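You operate a simulated robot arm through the tools that you are given. There is no shell and no other tool. Be economical: measure what you need, move in short steps, check, and stop when the job is done.

The job below is to be done with a simulated robot arm. You get a single attempt, and the scene is never put back.

JOB
Change the cloudy water in the blue dish.
Fine: tip it into the basin, refill to the line from the big jug; dish and jug back.

The check looks at the end state, three seconds after you hand in, the way a careful person would. Anything else that was tipped, shoved, dropped, spilled or broken makes it a failure.

ROBOT AND FRAMES
A 7-joint arm with a two-finger parallel gripper, fixed in place. Base frame: the origin is at the foot of the arm, x ahead of it, y to its left, z up; the work surface is at about z = 0.85. Lengths are in m, angles in degrees, forces in N, time in s.
With the tool pointing down near the work surface it reaches from about 0.22 to 0.74 m from the base axis. Its first joint turns from -166.0 to 166.0 degrees. Payload 1.57 kg.
Tool frame: the origin (TCP) lies between the finger pads and is the grasp point; the fingertips stand 0.03 m ahead of it; z points along the fingers, y is the line along which they close. The gripper opens to 0.11 m. The fingers are 0.024 m wide and 0.012 m thick; the gripper's body (0.048 by 0.112 m) begins 0.078 m behind the TCP.
Orientation is told as [roll, pitch, yaw] about the base's x, y, z axes, in that order, counted from this pose: with the fingers straight down and closing along the base's y, the tool's x points along the base's -x, its y along +y and its z along -z.

CONTROLS
- The arm moves only by the tool nudge_tool. Its argument "commands" is a list of rows, each a list of 7 numbers: the shift along the tool's x, y, z in units of 300 mm (1.0 is 300 mm), then the turn, a rotation vector about the tool's x, y, z in units of 90 degrees (1.0 is 90 degrees), then the opening, from 0 (shut) to 1 (fully open). In form: [[dx, dy, dz, rx, ry, rz, fingers], ...]. A call has 1 to 20 rows; each row is the pose to reach, as a shift and turn from the pose commanded when the call began, along the tool's axes at that moment. A call with a number of a shift or a turn outside -1 to 1 is refused whole. Each row takes 0.2 s and may step no farther than 0.05 m and 8.6 degrees from the row before; otherwise, or with a gripper value out of range, the whole call is refused. Where a pose cannot be reached the arm comes as near as it can. A force on the tool above 40 N (or 10 N above the force at the start of the call, whichever is more), or a blocked arm, ends the call early, and 0.2 s more pass. The fingers move at their own pace (about 0.045 m/s each) and stop on an object; they squeeze with about 34 N. The grip force told is the motor's: it shows also when the fingers shut on nothing. Time passes only in rows, and 0.2 s behind the last, so rows that repeat a pose let the fingers close. It gives the time, the measured TCP pose, the force on the tool (base axes), the opening and the grip force at its end, in the units of the frame above (readings bear some noise), and new pictures: "pictures" is both (left out), scene, wrist or none.
- Cameras (640 x 400 px; columns grow to the right, rows downward): "scene" is fixed at [0.2209, 0.5009, 1.4385]; the picture's right is [-0.58, -0.82, 0.00], its down [-0.62, 0.44, -0.65] and it looks along [0.53, -0.37, -0.76] (base axes); focal length 257 px, centre (320, 200). "wrist" rides on the gripper at [-0.036, 0, -0.08] in the tool frame; the picture's right is [0.00, -1.00, 0.00], its down [0.97, 0.00, -0.24] and it looks along [0.24, 0.00, 0.97] (tool axes); focal length 218 px, centre (320, 200). There is no depth. A picture from a camera that has moved, and an enlarged one, comes with that camera's place and axes in the base frame and with its lens.
- lift_body(by): slides the trunk up (or, below 0, down) by that many m; the arm rides with it, the base frame stays. It gives what a move gives, with no picture.
- zoom(camera, box): a new picture of the part [left, top, right, bottom] of that camera's present view, enlarged. It takes no simulated time.
- job_done(): hands the job in; it is judged then, once.

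Work in short steps. Places have to be worked out from the pictures, the camera data and where the tool is seen: move nearer, look again, correct. Check each grasp and each placing, and mend what went wrong. You have 120 turns and 150 pictures in all, those below and enlarged ones among them. Open the gripper and draw the arm clear of the work before you hand the job in, unless the task says otherwise; then end with one line.

The tools are called after "Emit:" as name(argument=value, ...) on one line, values as JSON. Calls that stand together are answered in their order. nudge_tool: Moves the arm, as the interface text tells. Its arguments: {"type":"object","properties":{"commands":{"type":"array"},"pictures":{"type":"string","enum":["both","scene","wrist","none"]}},"required":["commands"]} The other tools are called the same way: lift_body (by) slides the trunk up or down; zoom (camera, box) takes an enlarged picture of a part of a camera's view; job_done () hands the job in.

At the start:

```text
time: 0.0
eef_pos: [0.4115, 0.3748, 1.2136]
tcp_rot: [0.0, 0.1, 0.0]
force: [-0.5, -0.1, 0.8]
finger_gap: 0.11
finger_force: 0.1
trunk travel left (down, up): [-0.525, 0.065]
```

scene: 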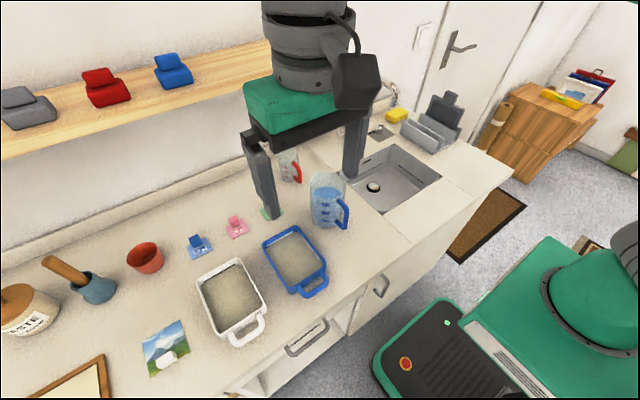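
wrist: 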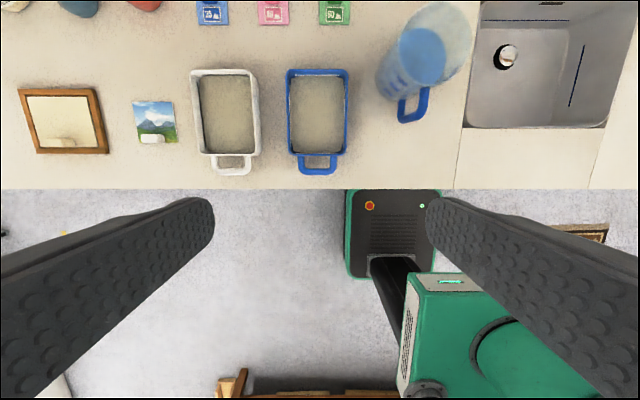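

I'll look closer at the dish, jug and sink before moving.

Emit:
zoom(camera="scene", box=[180, 140, 380, 320])

Emit:
zoom(camera="wrist", box=[180, 0, 480, 188])

Emit:
zoom(camera="scene", box=[260, 80, 480, 240])

```text
2.22 times, centred on (280, 230) of scene
camera zoom: at [0.2209, 0.5009, 1.4385], right [-0.58, -0.82, 0.0], down [-0.62, 0.44, -0.65], along [0.53, -0.37, -0.76], focal length 571 px, centre (409, 133)
```

zoom: 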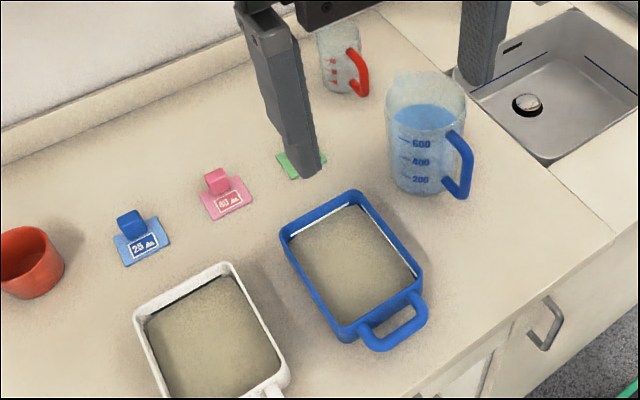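

```text
2.13 times, centred on (330, 94) of wrist
camera zoom: at [0.4475, 0.3752, 1.2944], right [0.0, -1.0, 0.0], down [-0.97, 0.0, 0.24], along [-0.24, 0.0, -0.97], focal length 464 px, centre (299, 426)
```

zoom: 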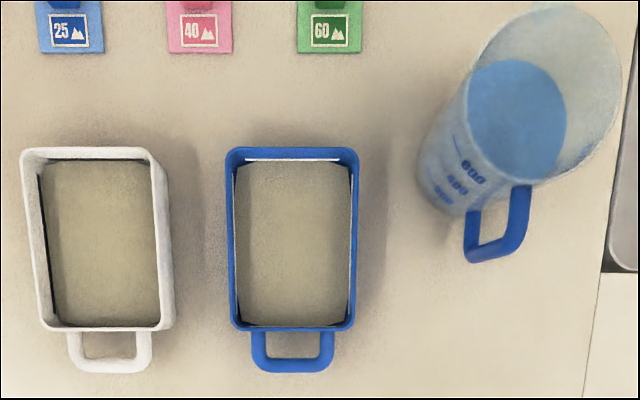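

```text
2.50 times, centred on (370, 160) of scene
camera zoom: at [0.2209, 0.5009, 1.4385], right [-0.58, -0.82, 0.0], down [-0.62, 0.44, -0.65], along [0.53, -0.37, -0.76], focal length 642 px, centre (195, 300)
```

zoom: 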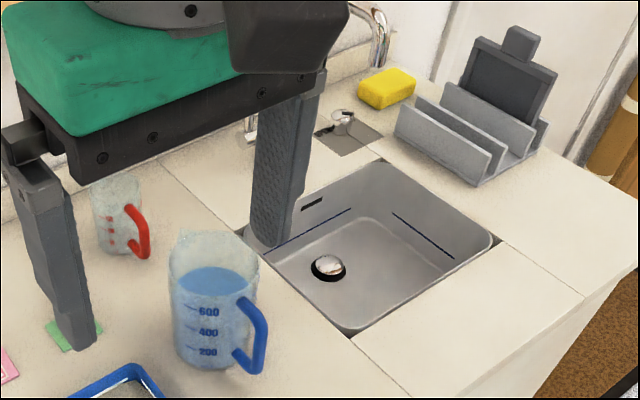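

The dish handle faces the robot, and the jug stands between dish and sink. I'll move the wrist camera over the jug/sink area to measure.

Emit:
nudge_tool(commands=[[-0.1, -0.12, 0, 0, 0, 0, 1], [-0.2, -0.24, 0, 0, 0, 0, 1], [-0.3, -0.36, 0, 0, 0, 0, 1], [-0.4, -0.48, 0, 0, 0, 0, 1], [-0.4, -0.58, 0, 0, 0, 0, 1], [-0.4, -0.58, 0, 0, 0, 0, 1]])

```text
time: 1.4
eef_pos: [0.531, 0.2033, 1.2173]
tcp_rot: [-0.1, 0.0, 0.1]
force: [0.2, 0.6, 0.1]
finger_gap: 0.1101
finger_force: 0.1
trunk travel left (down, up): [-0.525, 0.065]
camera wrist: at [0.5675, 0.2041, 1.2967], right [0.0, -1.0, 0.0], down [-0.97, 0.0, 0.24], along [-0.24, 0.0, -0.97], focal length 218 px, centre (320, 200)
```

scene: 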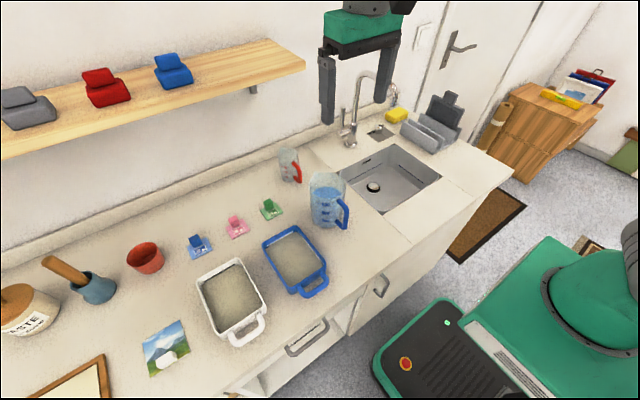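
wrist: 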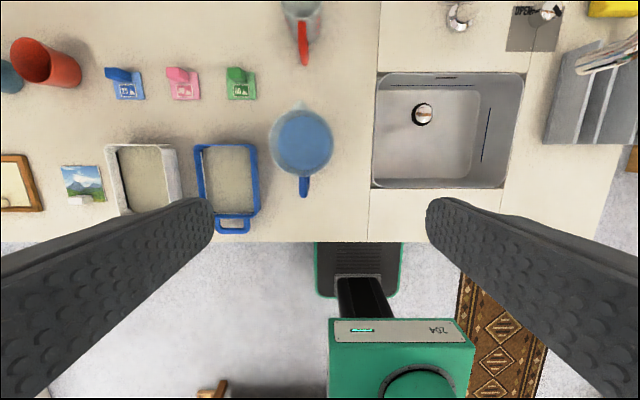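

A clear overhead view now; zoom into it for measuring.

Emit:
zoom(camera="wrist", box=[190, 90, 370, 240])

Emit:
zoom(camera="wrist", box=[370, 0, 640, 200])

Emit:
zoom(camera="scene", box=[220, 140, 380, 300])

```text
2.67 times, centred on (280, 165) of wrist
camera zoom: at [0.5675, 0.2041, 1.2967], right [0.0, -1.0, 0.0], down [-0.97, 0.0, 0.24], along [-0.24, 0.0, -0.97], focal length 582 px, centre (427, 293)
```

zoom: 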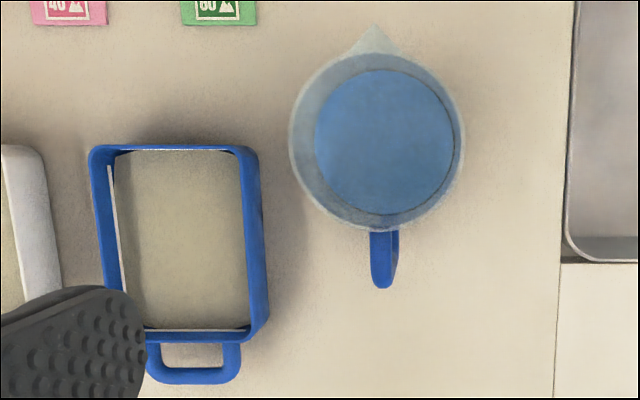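

```text
2.00 times, centred on (505, 100) of wrist
camera zoom: at [0.5675, 0.2041, 1.2967], right [0.0, -1.0, 0.0], down [-0.97, 0.0, 0.24], along [-0.24, 0.0, -0.97], focal length 436 px, centre (-50, 400)
```

zoom: 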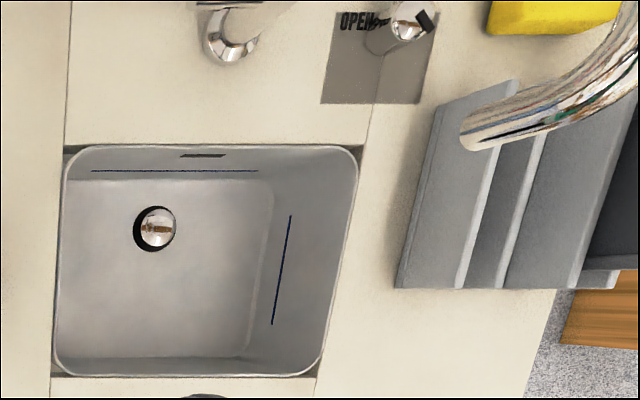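

```text
2.50 times, centred on (300, 220) of scene
camera zoom: at [0.2209, 0.5009, 1.4385], right [-0.58, -0.82, 0.0], down [-0.62, 0.44, -0.65], along [0.53, -0.37, -0.76], focal length 642 px, centre (370, 150)
```

zoom: 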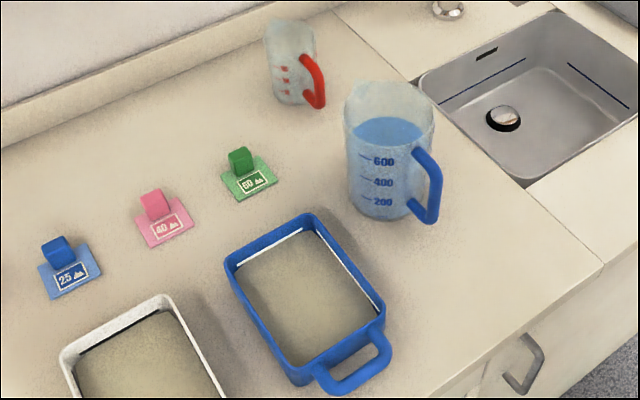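

The jug is ~0.09 m wide around (0.577, 0.23), with the spout toward +x and the handle toward -x. The blue dish spans about x 0.44–0.567, y 0.328–0.43, with a white fill line inside. I'll move over the dish to measure its width against the gripper.

Emit:
nudge_tool(commands=[[0.02, 0.12, 0.08, 0, 0, 0, 1], [0.04, 0.24, 0.16, 0, 0, 0, 1], [0.06, 0.36, 0.24, 0, 0, 0, 1], [0.08, 0.48, 0.34, 0, 0, 0, 1], [0.1, 0.583, 0.44, 0, 0, 0, 1], [0.1, 0.583, 0.557, 0, 0, 0, 1], [0.1, 0.583, 0.557, 0, 0, 0, 1]])

Emit:
zoom(camera="wrist", box=[220, 100, 420, 300])

```text
time: 3.0
eef_pos: [0.4981, 0.3745, 1.0472]
tcp_rot: [0.0, 0.0, 0.0]
force: [0.0, -0.8, 1.0]
finger_gap: 0.1101
finger_force: 0.1
trunk travel left (down, up): [-0.525, 0.065]
camera wrist: at [0.5351, 0.3753, 1.1273], right [0.0, -1.0, 0.0], down [-0.97, 0.0, 0.24], along [-0.24, 0.0, -0.97], focal length 218 px, centre (320, 200)
```

scene: 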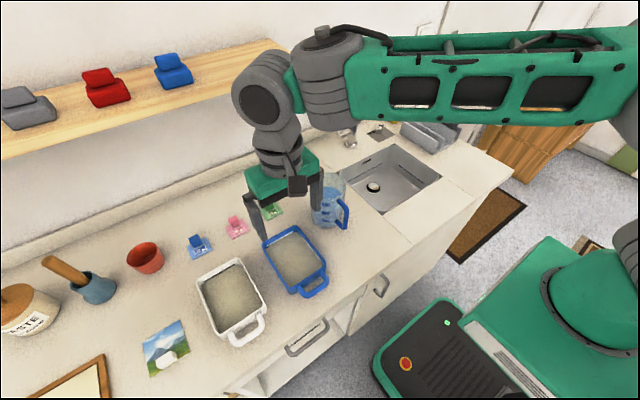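
wrist: 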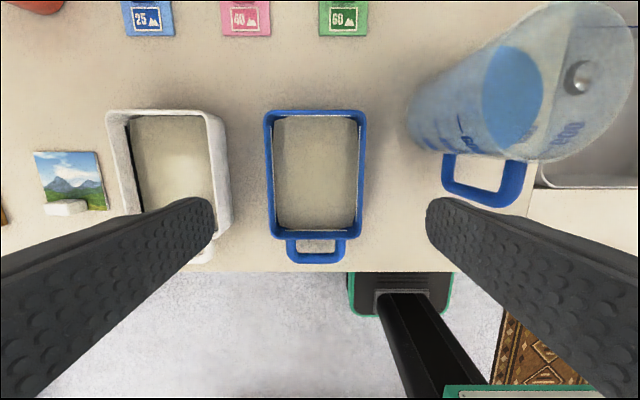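

```text
2.00 times, centred on (320, 200) of wrist
camera zoom: at [0.5351, 0.3753, 1.1273], right [0.0, -1.0, 0.0], down [-0.97, 0.0, 0.24], along [-0.24, 0.0, -0.97], focal length 436 px, centre (320, 200)
```

zoom: 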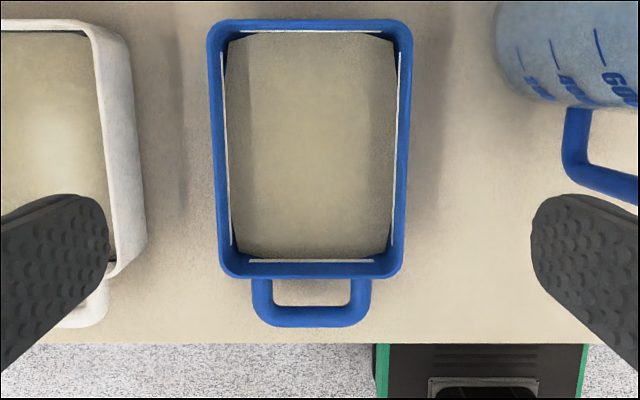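

Triangulating, the rim is at z≈0.895, the dish is 0.104 m wide (just inside the 0.11 opening), and its centre is near (0.50, 0.380). I need about +5 mm in y to centre the fingers, then I'll descend partway and recheck.

Emit:
nudge_tool(commands=[[0, 0.0167, 0.1, 0, 0, 0, 1], [0, 0.0167, 0.2, 0, 0, 0, 1], [0, 0.0167, 0.3, 0, 0, 0, 1], [0, 0.0167, 0.3, 0, 0, 0, 1], [0, 0.0167, 0.3, 0, 0, 0, 1]], pictures="wrist")

Emit:
zoom(camera="wrist", box=[200, 100, 440, 300])

```text
time: 4.2
eef_pos: [0.4986, 0.3813, 0.9548]
tcp_rot: [0.0, 0.0, 0.0]
force: [-0.3, -0.2, -0.4]
finger_gap: 0.1101
finger_force: 0.1
trunk travel left (down, up): [-0.525, 0.065]
camera wrist: at [0.535, 0.3821, 1.0355], right [0.0, -1.0, 0.0], down [-0.97, 0.0, 0.24], along [-0.24, 0.0, -0.97], focal length 218 px, centre (320, 200)
```

wrist: 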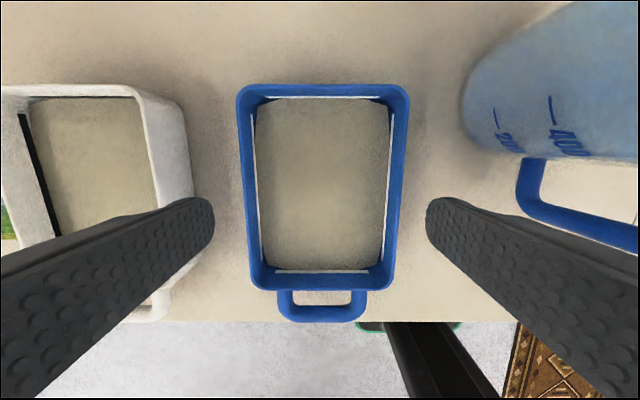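

```text
2.00 times, centred on (320, 200) of wrist
camera zoom: at [0.535, 0.3821, 1.0355], right [0.0, -1.0, 0.0], down [-0.97, 0.0, 0.24], along [-0.24, 0.0, -0.97], focal length 436 px, centre (320, 200)
```

zoom: 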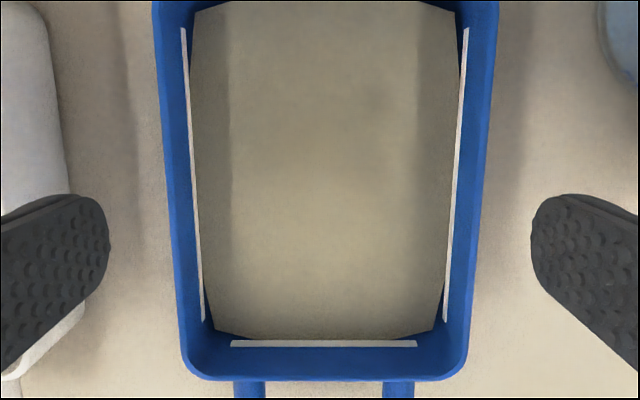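

The dish centre sits about 1.7 mm to the right, so I'll shift and lower until the fingertips are just above the rim.

Emit:
nudge_tool(commands=[[0, -0.0057, 0.03, 0, 0, 0, 1], [0, -0.0057, 0.06, 0, 0, 0, 1], [0, -0.0057, 0.06, 0, 0, 0, 1], [0, -0.0057, 0.06, 0, 0, 0, 1]], pictures="scene")

Emit:
zoom(camera="wrist", box=[200, 100, 440, 300])

```text
time: 5.2
eef_pos: [0.4995, 0.3796, 0.9377]
tcp_rot: [0.0, 0.0, 0.1]
force: [-0.4, 0.1, 1.5]
finger_gap: 0.1101
finger_force: 0.1
trunk travel left (down, up): [-0.525, 0.065]
```

scene: 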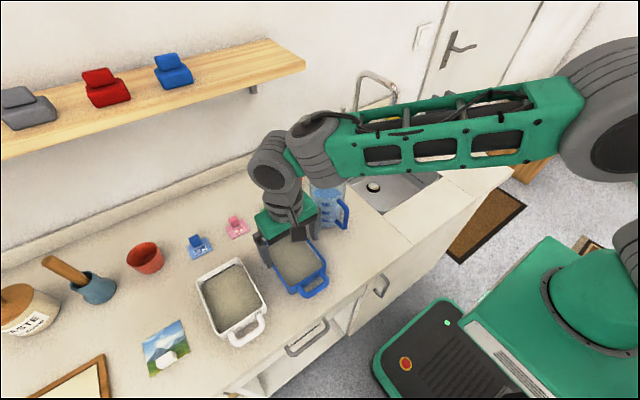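

```text
2.00 times, centred on (320, 200) of wrist
camera zoom: at [0.5362, 0.3809, 1.0178], right [0.0, -1.0, 0.0], down [-0.97, 0.0, 0.24], along [-0.24, 0.0, -0.97], focal length 436 px, centre (320, 200)
```

zoom: 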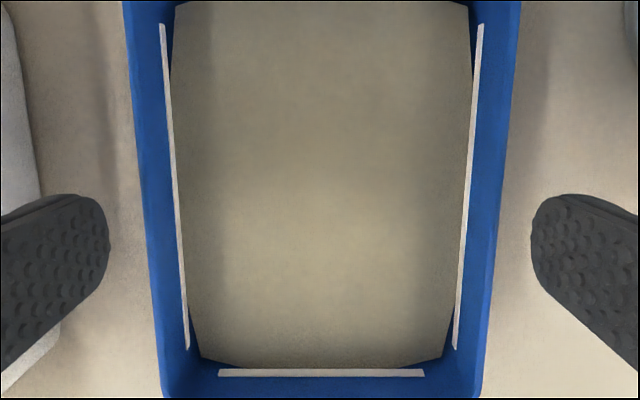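

Now about 1 mm off; I'll correct that and slide the fingers down alongside the dish.

Emit:
nudge_tool(commands=[[0, -0.0033, 0.0, 0, 0, 0, 1], [0, -0.0033, 0.04, 0, 0, 0, 1], [0, -0.0033, 0.08, 0, 0, 0, 1], [0, -0.0033, 0.12, 0, 0, 0, 1], [0, -0.0033, 0.15, 0, 0, 0, 1], [0, -0.0033, 0.15, 0, 0, 0, 1]], pictures="both")

```text
time: 6.6
eef_pos: [0.5, 0.3801, 0.8934]
tcp_rot: [0.0, 0.1, 0.0]
force: [0.2, -0.4, 0.1]
finger_gap: 0.1098
finger_force: 0.2
trunk travel left (down, up): [-0.525, 0.065]
camera wrist: at [0.5367, 0.3799, 0.9744], right [0.0, -1.0, 0.0], down [-0.97, 0.0, 0.24], along [-0.24, 0.0, -0.97], focal length 218 px, centre (320, 200)
```

scene: 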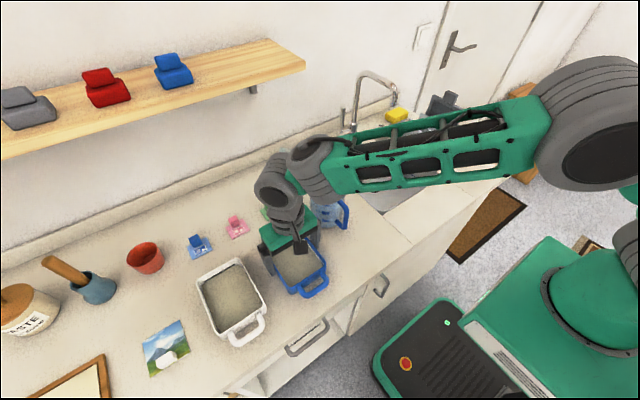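
wrist: 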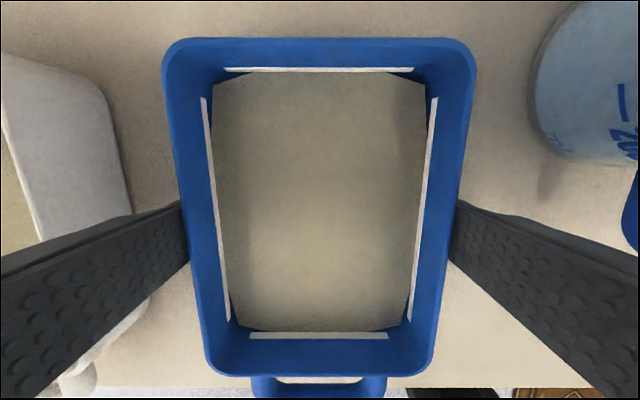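

The fingers straddle the dish with no contact force. Closing the gripper.

Emit:
nudge_tool(commands=[[0, 0, 0, 0, 0, 0, 0.9], [0, 0, 0, 0, 0, 0, 0.8], [0, 0, 0, 0, 0, 0, 0.6], [0, 0, 0, 0, 0, 0, 0.5], [0, 0, 0, 0, 0, 0, 0.5]], pictures="wrist")

```text
time: 7.8
eef_pos: [0.5007, 0.3807, 0.894]
tcp_rot: [0.0, 0.0, 0.1]
force: [0.1, 0.6, 0.3]
finger_gap: 0.1045
finger_force: 34.3
trunk travel left (down, up): [-0.525, 0.065]
camera wrist: at [0.5367, 0.38, 0.9744], right [0.0, -1.0, 0.0], down [-0.97, 0.0, 0.24], along [-0.24, 0.0, -0.97], focal length 218 px, centre (320, 200)
```

wrist: 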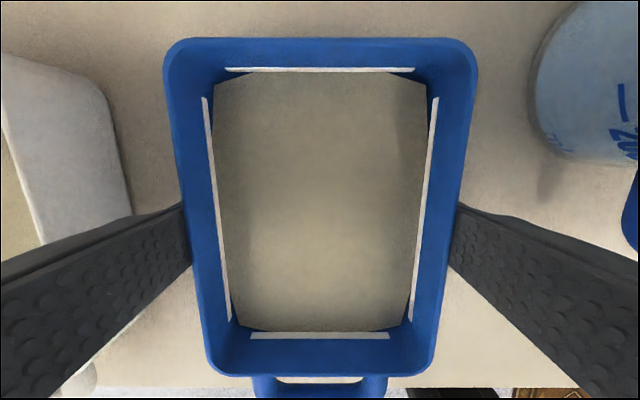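

Gripped firmly at a 0.1045 m gap (pick pose ≈ [0.500, 0.380, 0.893]). Lifting gently.

Emit:
nudge_tool(commands=[[0, 0, -0.01, 0, 0, 0, 0.5], [0, 0, -0.03, 0, 0, 0, 0.5], [0, 0, -0.06, 0, 0, 0, 0.5], [0, 0, -0.1, 0, 0, 0, 0.5], [0, 0, -0.1, 0, 0, 0, 0.5]], pictures="both")

```text
time: 9.0
eef_pos: [0.5019, 0.3797, 0.9256]
tcp_rot: [0.0, 0.1, -0.1]
force: [-0.2, 0.0, -4.3]
finger_gap: 0.1045
finger_force: 34.3
trunk travel left (down, up): [-0.525, 0.065]
camera wrist: at [0.5378, 0.3794, 1.0051], right [0.0, -1.0, 0.0], down [-0.97, 0.0, 0.24], along [-0.24, 0.0, -0.97], focal length 218 px, centre (320, 200)
```

scene: 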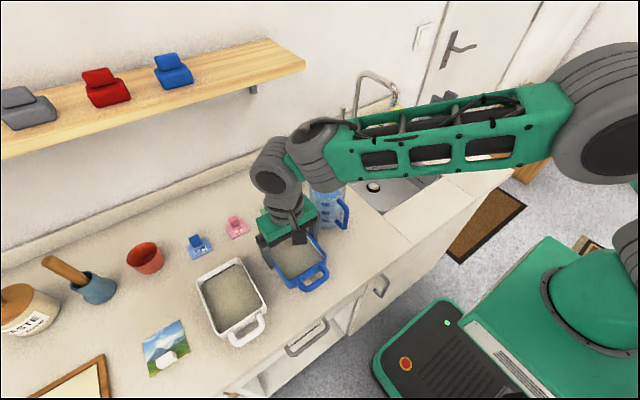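
wrist: 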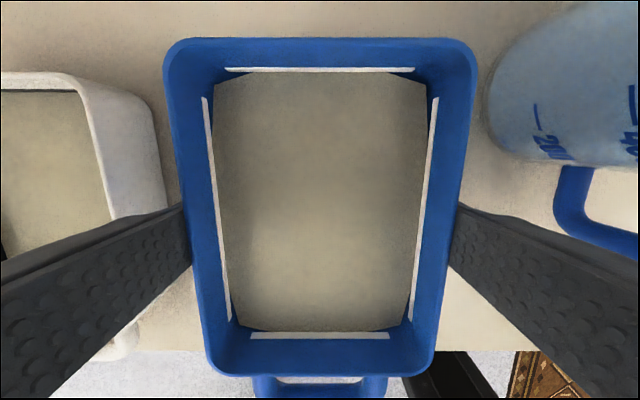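

Held without slipping (~4.3 N). Raising well above the jug rim before carrying it across.

Emit:
nudge_tool(commands=[[0, 0, -0.06, 0, 0, 0, 0.5], [0, 0, -0.14, 0, 0, 0, 0.5], [0, 0, -0.22, 0, 0, 0, 0.5], [0, 0, -0.3, 0, 0, 0, 0.5], [0, 0, -0.38, 0, 0, 0, 0.5], [0, 0, -0.46, 0, 0, 0, 0.5], [0, 0, -0.54, 0, 0, 0, 0.5], [0, 0, -0.58, 0, 0, 0, 0.5], [0, 0, -0.58, 0, 0, 0, 0.5]], pictures="both")

Emit:
zoom(camera="scene", box=[300, 50, 480, 220])

```text
time: 11.0
eef_pos: [0.5009, 0.379, 1.0992]
tcp_rot: [0.0, 0.0, 0.1]
force: [0.2, -0.2, -3.5]
finger_gap: 0.1043
finger_force: 33.8
trunk travel left (down, up): [-0.525, 0.065]
camera wrist: at [0.538, 0.3796, 1.1797], right [0.0, -1.0, 0.0], down [-0.97, 0.0, 0.24], along [-0.24, 0.0, -0.97], focal length 218 px, centre (320, 200)
```

scene: 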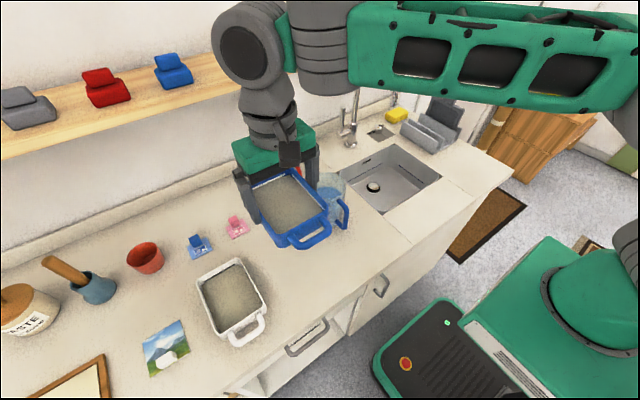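
wrist: 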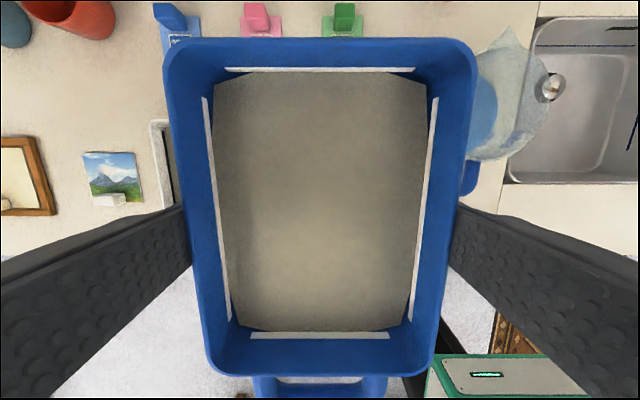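

```text
2.35 times, centred on (390, 135) of scene
camera zoom: at [0.2209, 0.5009, 1.4385], right [-0.58, -0.82, 0.0], down [-0.62, 0.44, -0.65], along [0.53, -0.37, -0.76], focal length 605 px, centre (155, 353)
```

zoom: 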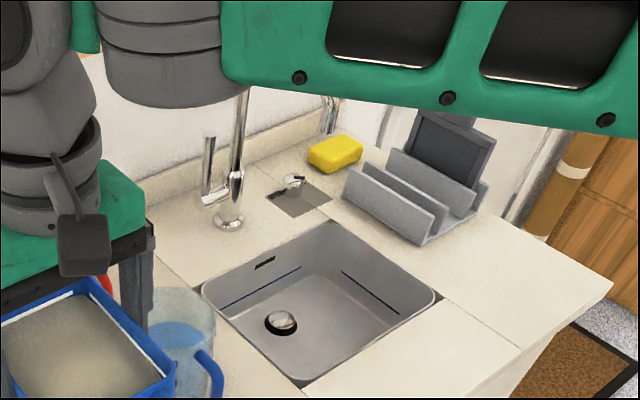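

Dish is up at z 1.10. I place the faucet tip near (0.633, −0.033, 1.093) and the sink at x 0.48–0.695, y −0.175–0.09. I'll carry the dish sideways at x 0.50, clear of the faucet.

Emit:
nudge_tool(commands=[[0, -0.04, 0, 0, 0, 0, 0.5], [0, -0.11, 0, 0, 0, 0, 0.5], [0, -0.2, 0, 0, 0, 0, 0.5], [0, -0.3, 0, 0, 0, 0, 0.5], [0, -0.4, 0, 0, 0, 0, 0.5], [0, -0.5, 0, 0, 0, 0, 0.5], [0, -0.6, 0, 0, 0, 0, 0.5], [0, -0.7, 0, 0, 0, 0, 0.5], [0, -0.8, 0, 0, 0, 0, 0.5], [0, -0.88, 0, 0, 0, 0, 0.5], [0, -0.94, 0, 0, 0, 0, 0.5], [0, -0.97, 0, 0, 0, 0, 0.5], [0, -0.97, 0, 0, 0, 0, 0.5]], pictures="both")

```text
time: 13.8
eef_pos: [0.5002, 0.086, 1.099]
tcp_rot: [0.1, 0.0, 0.0]
force: [0.0, 0.3, -4.1]
finger_gap: 0.1049
finger_force: 33.8
trunk travel left (down, up): [-0.525, 0.065]
camera wrist: at [0.5369, 0.0855, 1.179], right [0.0, -1.0, 0.0], down [-0.97, 0.0, 0.24], along [-0.24, 0.0, -0.97], focal length 218 px, centre (320, 200)
```

scene: 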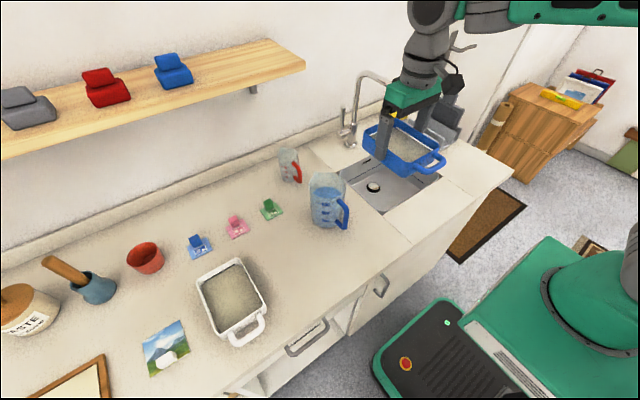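
wrist: 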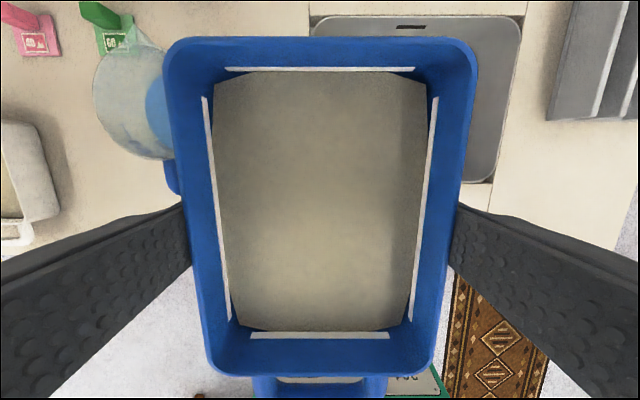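

No spill, and the water is level. Moving to y≈0.015, lowering to z≈1.02, then forward over the sink.

Emit:
nudge_tool(commands=[[0, -0.06, 0, 0, 0, 0, 0.5], [0, -0.14, 0, 0, 0, 0, 0.5], [0, -0.2, 0.04, 0, 0, 0, 0.5], [0, -0.235, 0.1, 0, 0, 0, 0.5], [0, -0.235, 0.18, 0, 0, 0, 0.5], [0, -0.235, 0.24, 0, 0, 0, 0.5], [0, -0.235, 0.267, 0, 0, 0, 0.5], [-0.05, -0.235, 0.267, 0, 0, 0, 0.5], [-0.12, -0.235, 0.267, 0, 0, 0, 0.5], [-0.19, -0.235, 0.267, 0, 0, 0, 0.5], [-0.23, -0.235, 0.267, 0, 0, 0, 0.5], [-0.23, -0.235, 0.267, 0, 0, 0, 0.5]], pictures="both")

Emit:
zoom(camera="scene", box=[320, 40, 500, 220])

```text
time: 16.4
eef_pos: [0.5712, 0.015, 1.0178]
tcp_rot: [0.0, -0.1, 0.0]
force: [0.1, -0.1, -2.9]
finger_gap: 0.1047
finger_force: 34.4
trunk travel left (down, up): [-0.525, 0.065]
camera wrist: at [0.6081, 0.0153, 1.0985], right [0.0, -1.0, 0.0], down [-0.97, 0.0, 0.24], along [-0.24, 0.0, -0.97], focal length 218 px, centre (320, 200)
```

scene: 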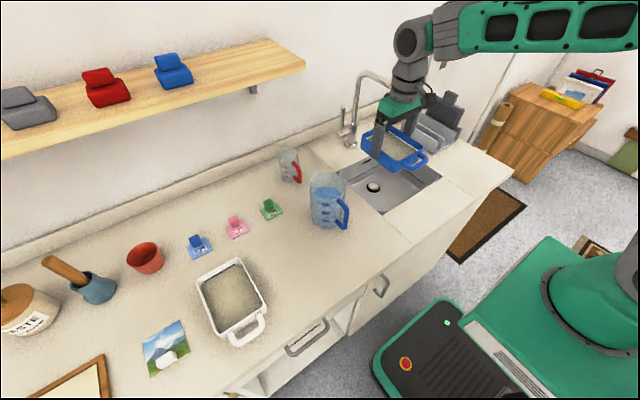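
wrist: 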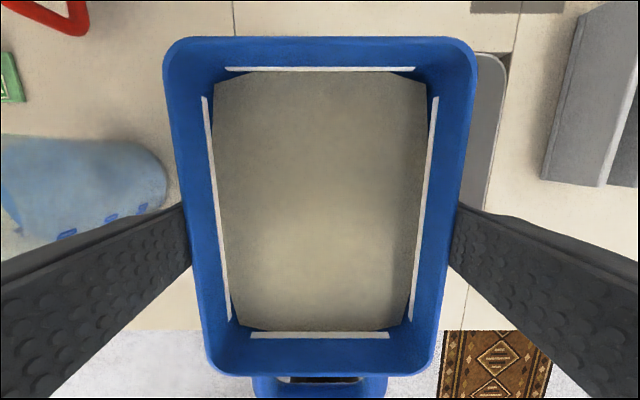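

```text
2.22 times, centred on (410, 130) of scene
camera zoom: at [0.2209, 0.5009, 1.4385], right [-0.58, -0.82, 0.0], down [-0.62, 0.44, -0.65], along [0.53, -0.37, -0.76], focal length 571 px, centre (120, 356)
```

zoom: 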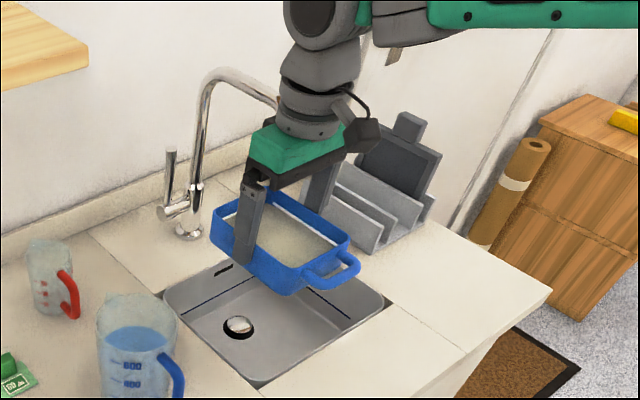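

Dish is over the sink, clear of the spout. Beginning the tilt toward the near edge, moving slightly forward as it tips.

Emit:
nudge_tool(commands=[[0, 0, 0, 0, -0.04, 0, 0.5], [-0.02, 0, 0, 0, -0.08, 0, 0.5], [-0.04, 0, 0, 0, -0.14, 0, 0.5], [-0.05, 0, 0, 0, -0.2, 0, 0.5], [-0.05, 0, 0, 0, -0.26, 0, 0.5], [-0.05, 0, 0, 0, -0.32, 0, 0.5], [-0.05, 0, 0, 0, -0.32, 0, 0.5]], pictures="both")

Emit:
zoom(camera="scene", box=[320, 40, 500, 220])

```text
time: 18.0
eef_pos: [0.5845, 0.0176, 1.0198]
tcp_rot: [0.0, -28.8, 0.1]
force: [0.4, 0.5, -4.2]
finger_gap: 0.1044
finger_force: 33.7
trunk travel left (down, up): [-0.525, 0.065]
camera wrist: at [0.5787, 0.0174, 1.1067], right [0.0, -1.0, 0.0], down [-0.97, 0.0, -0.26], along [0.26, 0.0, -0.97], focal length 218 px, centre (320, 200)
```

scene: 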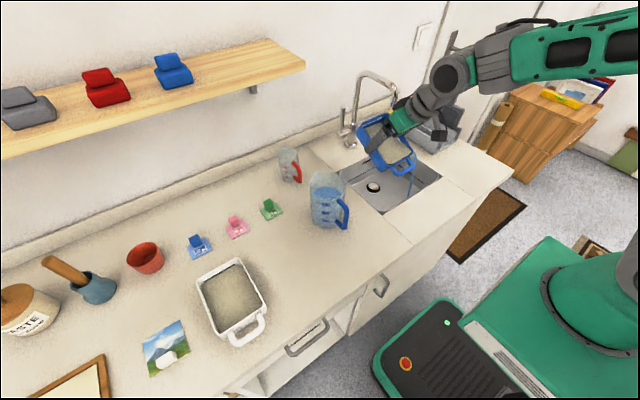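
wrist: 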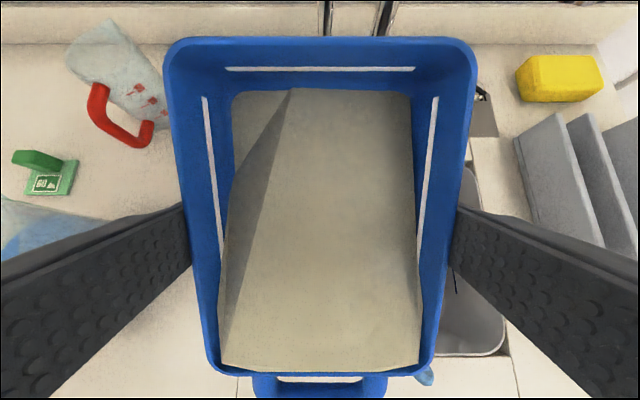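

```text
2.22 times, centred on (410, 130) of scene
camera zoom: at [0.2209, 0.5009, 1.4385], right [-0.58, -0.82, 0.0], down [-0.62, 0.44, -0.65], along [0.53, -0.37, -0.76], focal length 571 px, centre (120, 356)
```

zoom: 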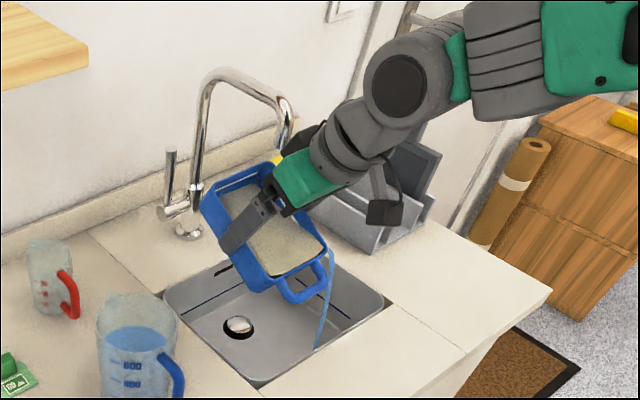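

Water is streaming off the near-right corner, fairly close to the front wall of the sink. I'll shift forward and down a little first, then continue tilting.

Emit:
nudge_tool(commands=[[-0.01, 0, 0.05, 0, 0, 0, 0.5], [-0.02, 0, 0.09, 0, 0, 0, 0.5], [-0.02, 0, 0.09, 0, -0.05, 0, 0.5], [-0.01, 0, 0.09, 0, -0.1, 0, 0.5], [0.0, 0, 0.09, 0, -0.15, 0, 0.5], [0.01, 0, 0.09, 0, -0.2, 0, 0.5], [0.03, 0, 0.09, 0, -0.26, 0, 0.5], [0.048, 0, 0.0876, 0, -0.32, 0, 0.5], [0.048, 0, 0.0876, 0, -0.32, 0, 0.5]], pictures="both")

Emit:
zoom(camera="scene", box=[320, 40, 500, 220])

```text
time: 20.0
eef_pos: [0.5857, 0.0174, 0.9895]
tcp_rot: [0.0, -57.6, 0.2]
force: [0.3, 0.0, -1.9]
finger_gap: 0.1043
finger_force: 34.1
trunk travel left (down, up): [-0.525, 0.065]
camera wrist: at [0.5381, 0.0176, 1.062], right [0.0, -1.0, 0.0], down [-0.72, 0.0, -0.69], along [0.69, 0.0, -0.72], focal length 218 px, centre (320, 200)
```

scene: 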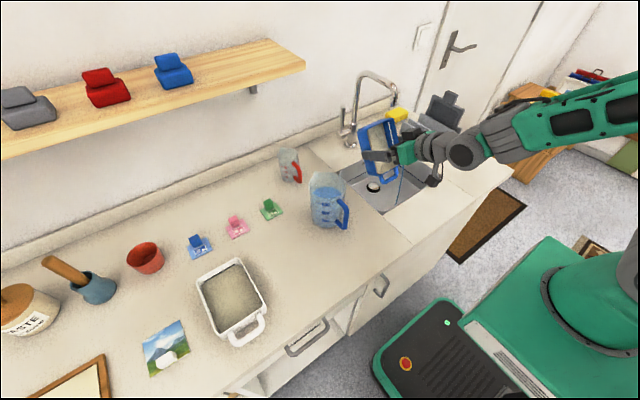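
wrist: 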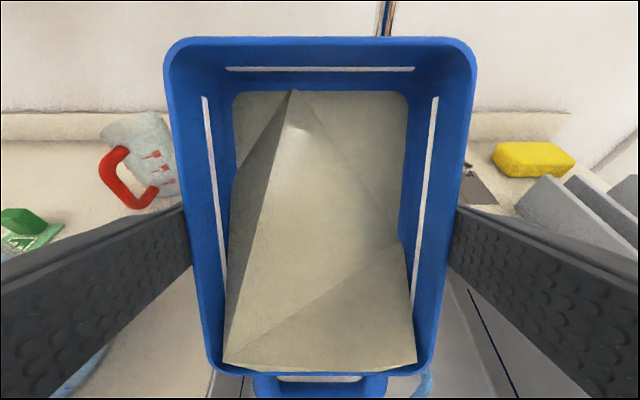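

```text
2.22 times, centred on (410, 130) of scene
camera zoom: at [0.2209, 0.5009, 1.4385], right [-0.58, -0.82, 0.0], down [-0.62, 0.44, -0.65], along [0.53, -0.37, -0.76], focal length 571 px, centre (120, 356)
```

zoom: 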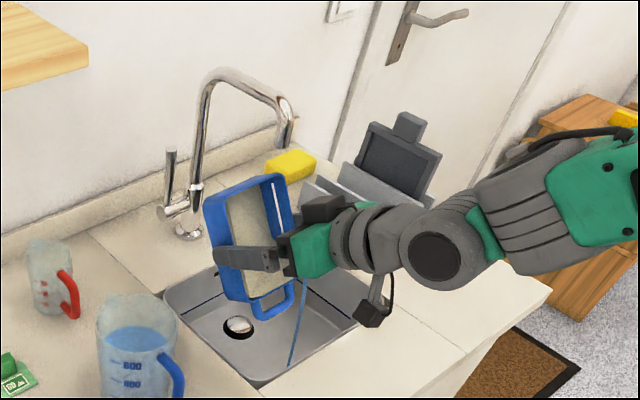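

Draining well. The bracket under the wrist would come near the counter at steeper tilt, so I'll back off a little, raise, then tilt on past vertical.

Emit:
nudge_tool(commands=[[0.03, 0, -0.05, 0, 0, 0, 0.5], [0.062, 0, -0.099, 0, 0, 0, 0.5], [0.0, 0, -0.14, 0, -0.04, 0, 0.5], [-0.06, 0, -0.18, 0, -0.1, 0, 0.5], [-0.108, 0, -0.205, 0, -0.17, 0, 0.5], [-0.127, 0, -0.237, 0, -0.25, 0, 0.5], [-0.127, 0, -0.237, 0, -0.32, 0, 0.5], [-0.127, 0, -0.237, 0, -0.36, 0, 0.5], [-0.127, 0, -0.237, 0, -0.36, 0, 0.5]], pictures="both")

Emit:
zoom(camera="scene", box=[320, 40, 500, 220])

```text
time: 22.0
eef_pos: [0.5458, 0.0171, 1.0581]
tcp_rot: [177.9, -89.9, -178.0]
force: [-0.2, -0.2, -1.2]
finger_gap: 0.1044
finger_force: 34.3
trunk travel left (down, up): [-0.525, 0.065]
camera wrist: at [0.4668, 0.0175, 1.0943], right [0.0, -1.0, 0.0], down [-0.24, 0.0, -0.97], along [0.97, 0.0, -0.24], focal length 218 px, centre (320, 200)
```

scene: 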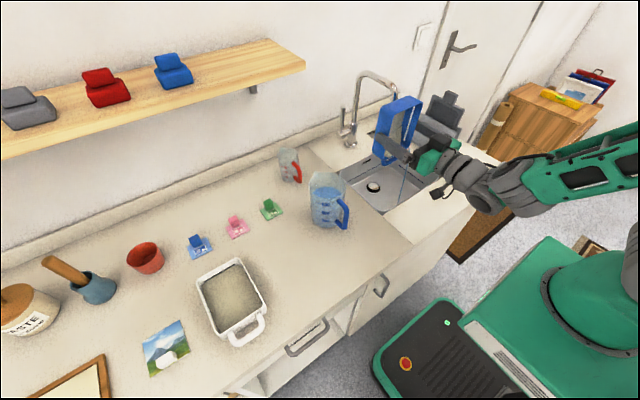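
wrist: 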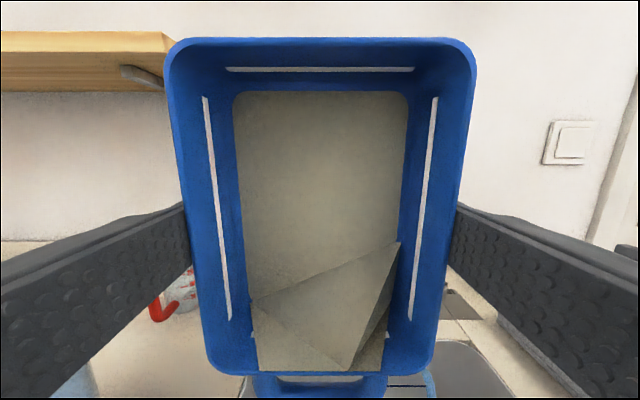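

```text
2.22 times, centred on (410, 130) of scene
camera zoom: at [0.2209, 0.5009, 1.4385], right [-0.58, -0.82, 0.0], down [-0.62, 0.44, -0.65], along [0.53, -0.37, -0.76], focal length 571 px, centre (120, 356)
```

zoom: 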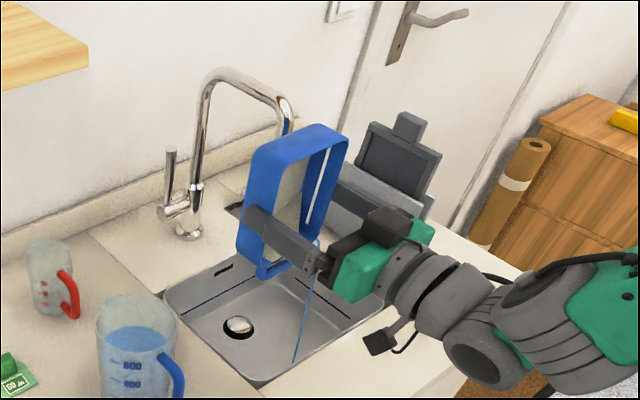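

Still draining a thin stream. Tilting another 18° with a slight rise, and holding.

Emit:
nudge_tool(commands=[[-0.05, 0, 0, 0, -0.06, 0, 0.5], [-0.1, 0, 0, 0, -0.13, 0, 0.5], [-0.15, 0, 0, 0, -0.2, 0, 0.5], [-0.15, 0, 0, 0, -0.22, 0, 0.5], [-0.15, 0, 0, 0, -0.22, 0, 0.5], [-0.15, 0, 0, 0, -0.22, 0, 0.5], [-0.15, 0, 0, 0, -0.22, 0, 0.5], [-0.15, 0, 0, 0, -0.22, 0, 0.5]], pictures="both")

```text
time: 23.8
eef_pos: [0.5439, 0.0181, 1.1039]
tcp_rot: [-180.0, -70.3, -180.0]
force: [0.3, -0.4, -1.3]
finger_gap: 0.1043
finger_force: 34.1
trunk travel left (down, up): [-0.525, 0.065]
camera wrist: at [0.4572, 0.0182, 1.1119], right [0.0, -1.0, 0.0], down [0.1, 0.0, -0.99], along [0.99, 0.0, 0.1], focal length 218 px, centre (320, 200)
```

scene: 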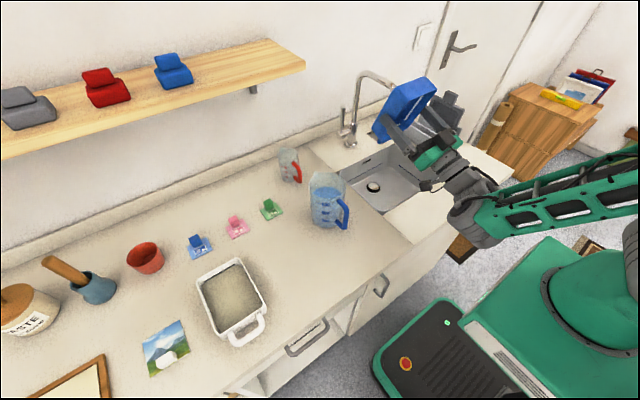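
wrist: 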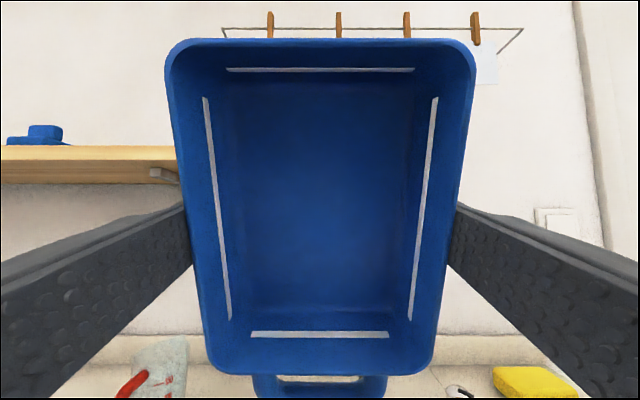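

The dish is empty and clean inside. Rotating back upright while retreating from the faucet.

Emit:
nudge_tool(commands=[[-0.05, 0, -0.06, 0, 0.06, 0, 0.5], [-0.1, 0, -0.12, 0, 0.14, 0, 0.5], [-0.1, 0, -0.12, 0, 0.22, 0, 0.5], [-0.1, 0, -0.12, 0, 0.31, 0, 0.5], [-0.1, 0, -0.12, 0, 0.4, 0, 0.5], [-0.1, 0, -0.12, 0, 0.49, 0, 0.5], [-0.1, 0, -0.12, 0, 0.58, 0, 0.5], [-0.1, 0, -0.12, 0, 0.66, 0, 0.5], [-0.1, 0, -0.12, 0, 0.66, 0, 0.5]], pictures="scene")

```text
time: 25.8
eef_pos: [0.5007, 0.0164, 1.1196]
tcp_rot: [0.0, -50.3, 0.1]
force: [-0.7, -0.5, -1.5]
finger_gap: 0.1045
finger_force: 34.2
out of reach, approached as far as the arm can: row 3
trunk travel left (down, up): [-0.525, 0.065]
```

scene: 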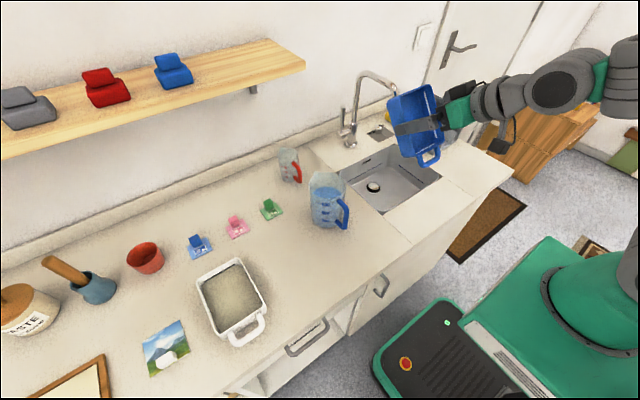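

Continuing to level.

Emit:
nudge_tool(commands=[[0, 0, 0, 0, 0.08, 0, 0.5], [0, 0, 0, 0, 0.17, 0, 0.5], [0, 0, 0, 0, 0.26, 0, 0.5], [0, 0, 0, 0, 0.35, 0, 0.5], [0, 0, 0, 0, 0.44, 0, 0.5], [0, 0, 0, 0, 0.52, 0, 0.5], [0, 0, 0, 0, 0.56, 0, 0.5], [0, 0, 0, 0, 0.56, 0, 0.5]], pictures="none")

```text
time: 27.6
eef_pos: [0.5003, 0.0174, 1.1192]
tcp_rot: [0.1, 0.1, 0.0]
force: [0.1, -0.1, -1.7]
finger_gap: 0.1043
finger_force: 33.9
trunk travel left (down, up): [-0.525, 0.065]
```

Level again. Carrying the empty dish back toward its place, still above jug height.

Emit:
nudge_tool(commands=[[0, 0.06, 0, 0, 0, 0, 0.5], [0, 0.16, 0, 0, 0, 0, 0.5], [0, 0.28, 0, 0, 0, 0, 0.5], [0, 0.4, 0, 0, 0, 0, 0.5], [0, 0.52, 0, 0, 0, 0, 0.5], [0, 0.64, 0, 0, 0, 0, 0.5], [0, 0.76, 0, 0, 0, 0, 0.5], [0, 0.88, 0, 0, 0, 0, 0.5], [0, 0.97, 0, 0, 0, 0, 0.5], [0, 0.97, 0, 0, 0, 0, 0.5]], pictures="none")

Emit:
nudge_tool(commands=[[0, 0.08, 0, 0, 0, 0, 0.5], [0, 0.16, 0, 0, 0, 0, 0.5], [0, 0.22, 0, 0, 0, 0, 0.5], [0, 0.239, 0, 0, 0, 0, 0.5], [0, 0.239, 0.1, 0, 0, 0, 0.5], [0, 0.239, 0.22, 0, 0, 0, 0.5], [0, 0.239, 0.34, 0, 0, 0, 0.5], [0, 0.239, 0.44, 0, 0, 0, 0.5], [0, 0.239, 0.54, 0, 0, 0, 0.5], [0, 0.239, 0.6, 0, 0, 0, 0.5], [0, 0.239, 0.6, 0, 0, 0, 0.5]], pictures="both")

```text
time: 29.8
eef_pos: [0.5035, 0.3091, 1.12]
tcp_rot: [0.0, 0.0, 0.1]
force: [-0.1, -0.4, -1.7]
finger_gap: 0.1045
finger_force: 34.4
trunk travel left (down, up): [-0.525, 0.065]
```

```text
time: 32.2
eef_pos: [0.5018, 0.3784, 0.9397]
tcp_rot: [0.0, 0.1, 0.0]
force: [-0.1, 1.0, -1.9]
finger_gap: 0.104
finger_force: 34.3
trunk travel left (down, up): [-0.525, 0.065]
camera wrist: at [0.5381, 0.3781, 1.0197], right [0.0, -1.0, 0.0], down [-0.97, 0.0, 0.24], along [-0.24, 0.0, -0.97], focal length 218 px, centre (320, 200)
```

scene: 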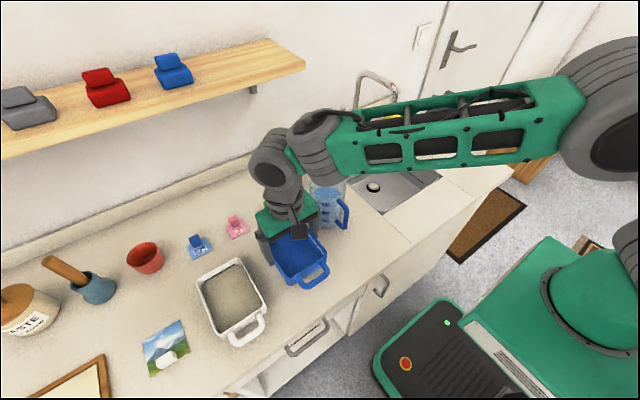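
wrist: 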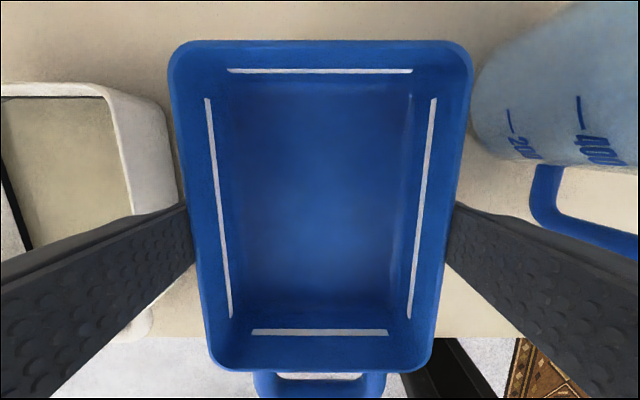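

Adjusting about 2 mm in y and 1.5 mm in x, and lowering to just above contact.

Emit:
nudge_tool(commands=[[0.005, 0.006, 0.04, 0, 0, 0, 0.5], [0.005, 0.006, 0.09, 0, 0, 0, 0.5], [0.005, 0.006, 0.13, 0, 0, 0, 0.5], [0.005, 0.006, 0.14, 0, 0, 0, 0.5], [0.005, 0.006, 0.14, 0, 0, 0, 0.5]], pictures="none")

Emit:
nudge_tool(commands=[[0, 0, 0.005, 0, 0, 0, 0.5], [0, 0, 0.01, 0, 0, 0, 0.5], [0, 0, 0.01, 0, 0, 0, 0.5]], pictures="wrist")

```text
time: 33.4
eef_pos: [0.5002, 0.3814, 0.896]
tcp_rot: [0.2, -0.1, 0.2]
force: [0.1, 0.2, 3.7]
finger_gap: 0.1045
finger_force: 34.1
trunk travel left (down, up): [-0.525, 0.065]
```

```text
time: 34.2
eef_pos: [0.5, 0.3814, 0.8971]
tcp_rot: [0.2, -0.2, 0.0]
force: [-4.3, -4.1, 23.1]
finger_gap: 0.1044
finger_force: 34.3
trunk travel left (down, up): [-0.525, 0.065]
camera wrist: at [0.5361, 0.3815, 0.9764], right [0.0, -1.0, 0.0], down [-0.97, 0.0, 0.24], along [-0.24, 0.0, -0.97], focal length 218 px, centre (320, 200)
```

wrist: 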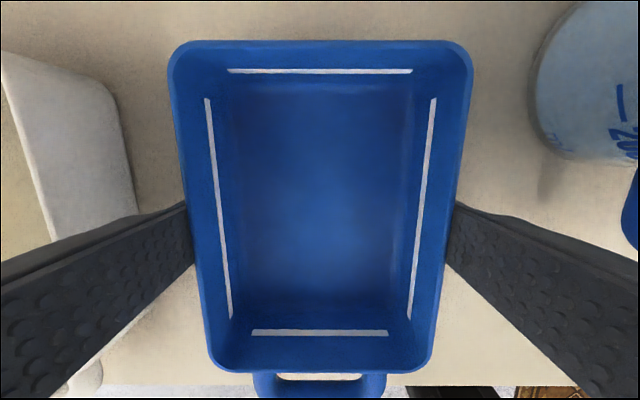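

On the counter (contact force). Relieving the press slightly and opening the gripper.

Emit:
nudge_tool(commands=[[0, 0, -0.006, 0, 0, 0, 0.5], [0, 0, -0.006, 0, 0, 0, 0.8], [0, 0, -0.006, 0, 0, 0, 1], [0, 0, -0.006, 0, 0, 0, 1], [0, 0, -0.006, 0, 0, 0, 1]], pictures="wrist")

```text
time: 35.4
eef_pos: [0.4989, 0.3812, 0.8945]
tcp_rot: [0.1, 0.0, 0.0]
force: [0.1, -0.4, -0.6]
finger_gap: 0.11
finger_force: 0.1
trunk travel left (down, up): [-0.525, 0.065]
camera wrist: at [0.5368, 0.3815, 0.9749], right [0.0, -1.0, 0.0], down [-0.97, 0.0, 0.24], along [-0.24, 0.0, -0.97], focal length 218 px, centre (320, 200)
```

wrist: 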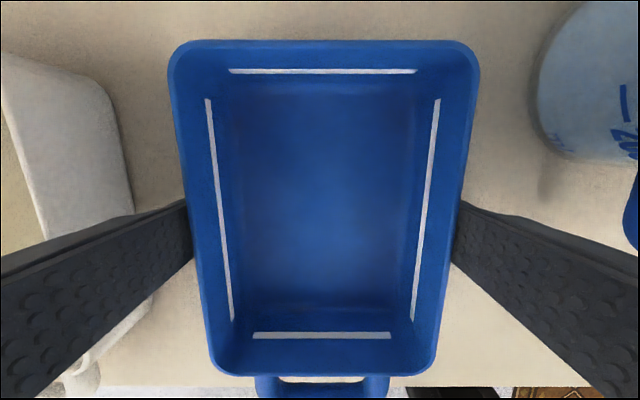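

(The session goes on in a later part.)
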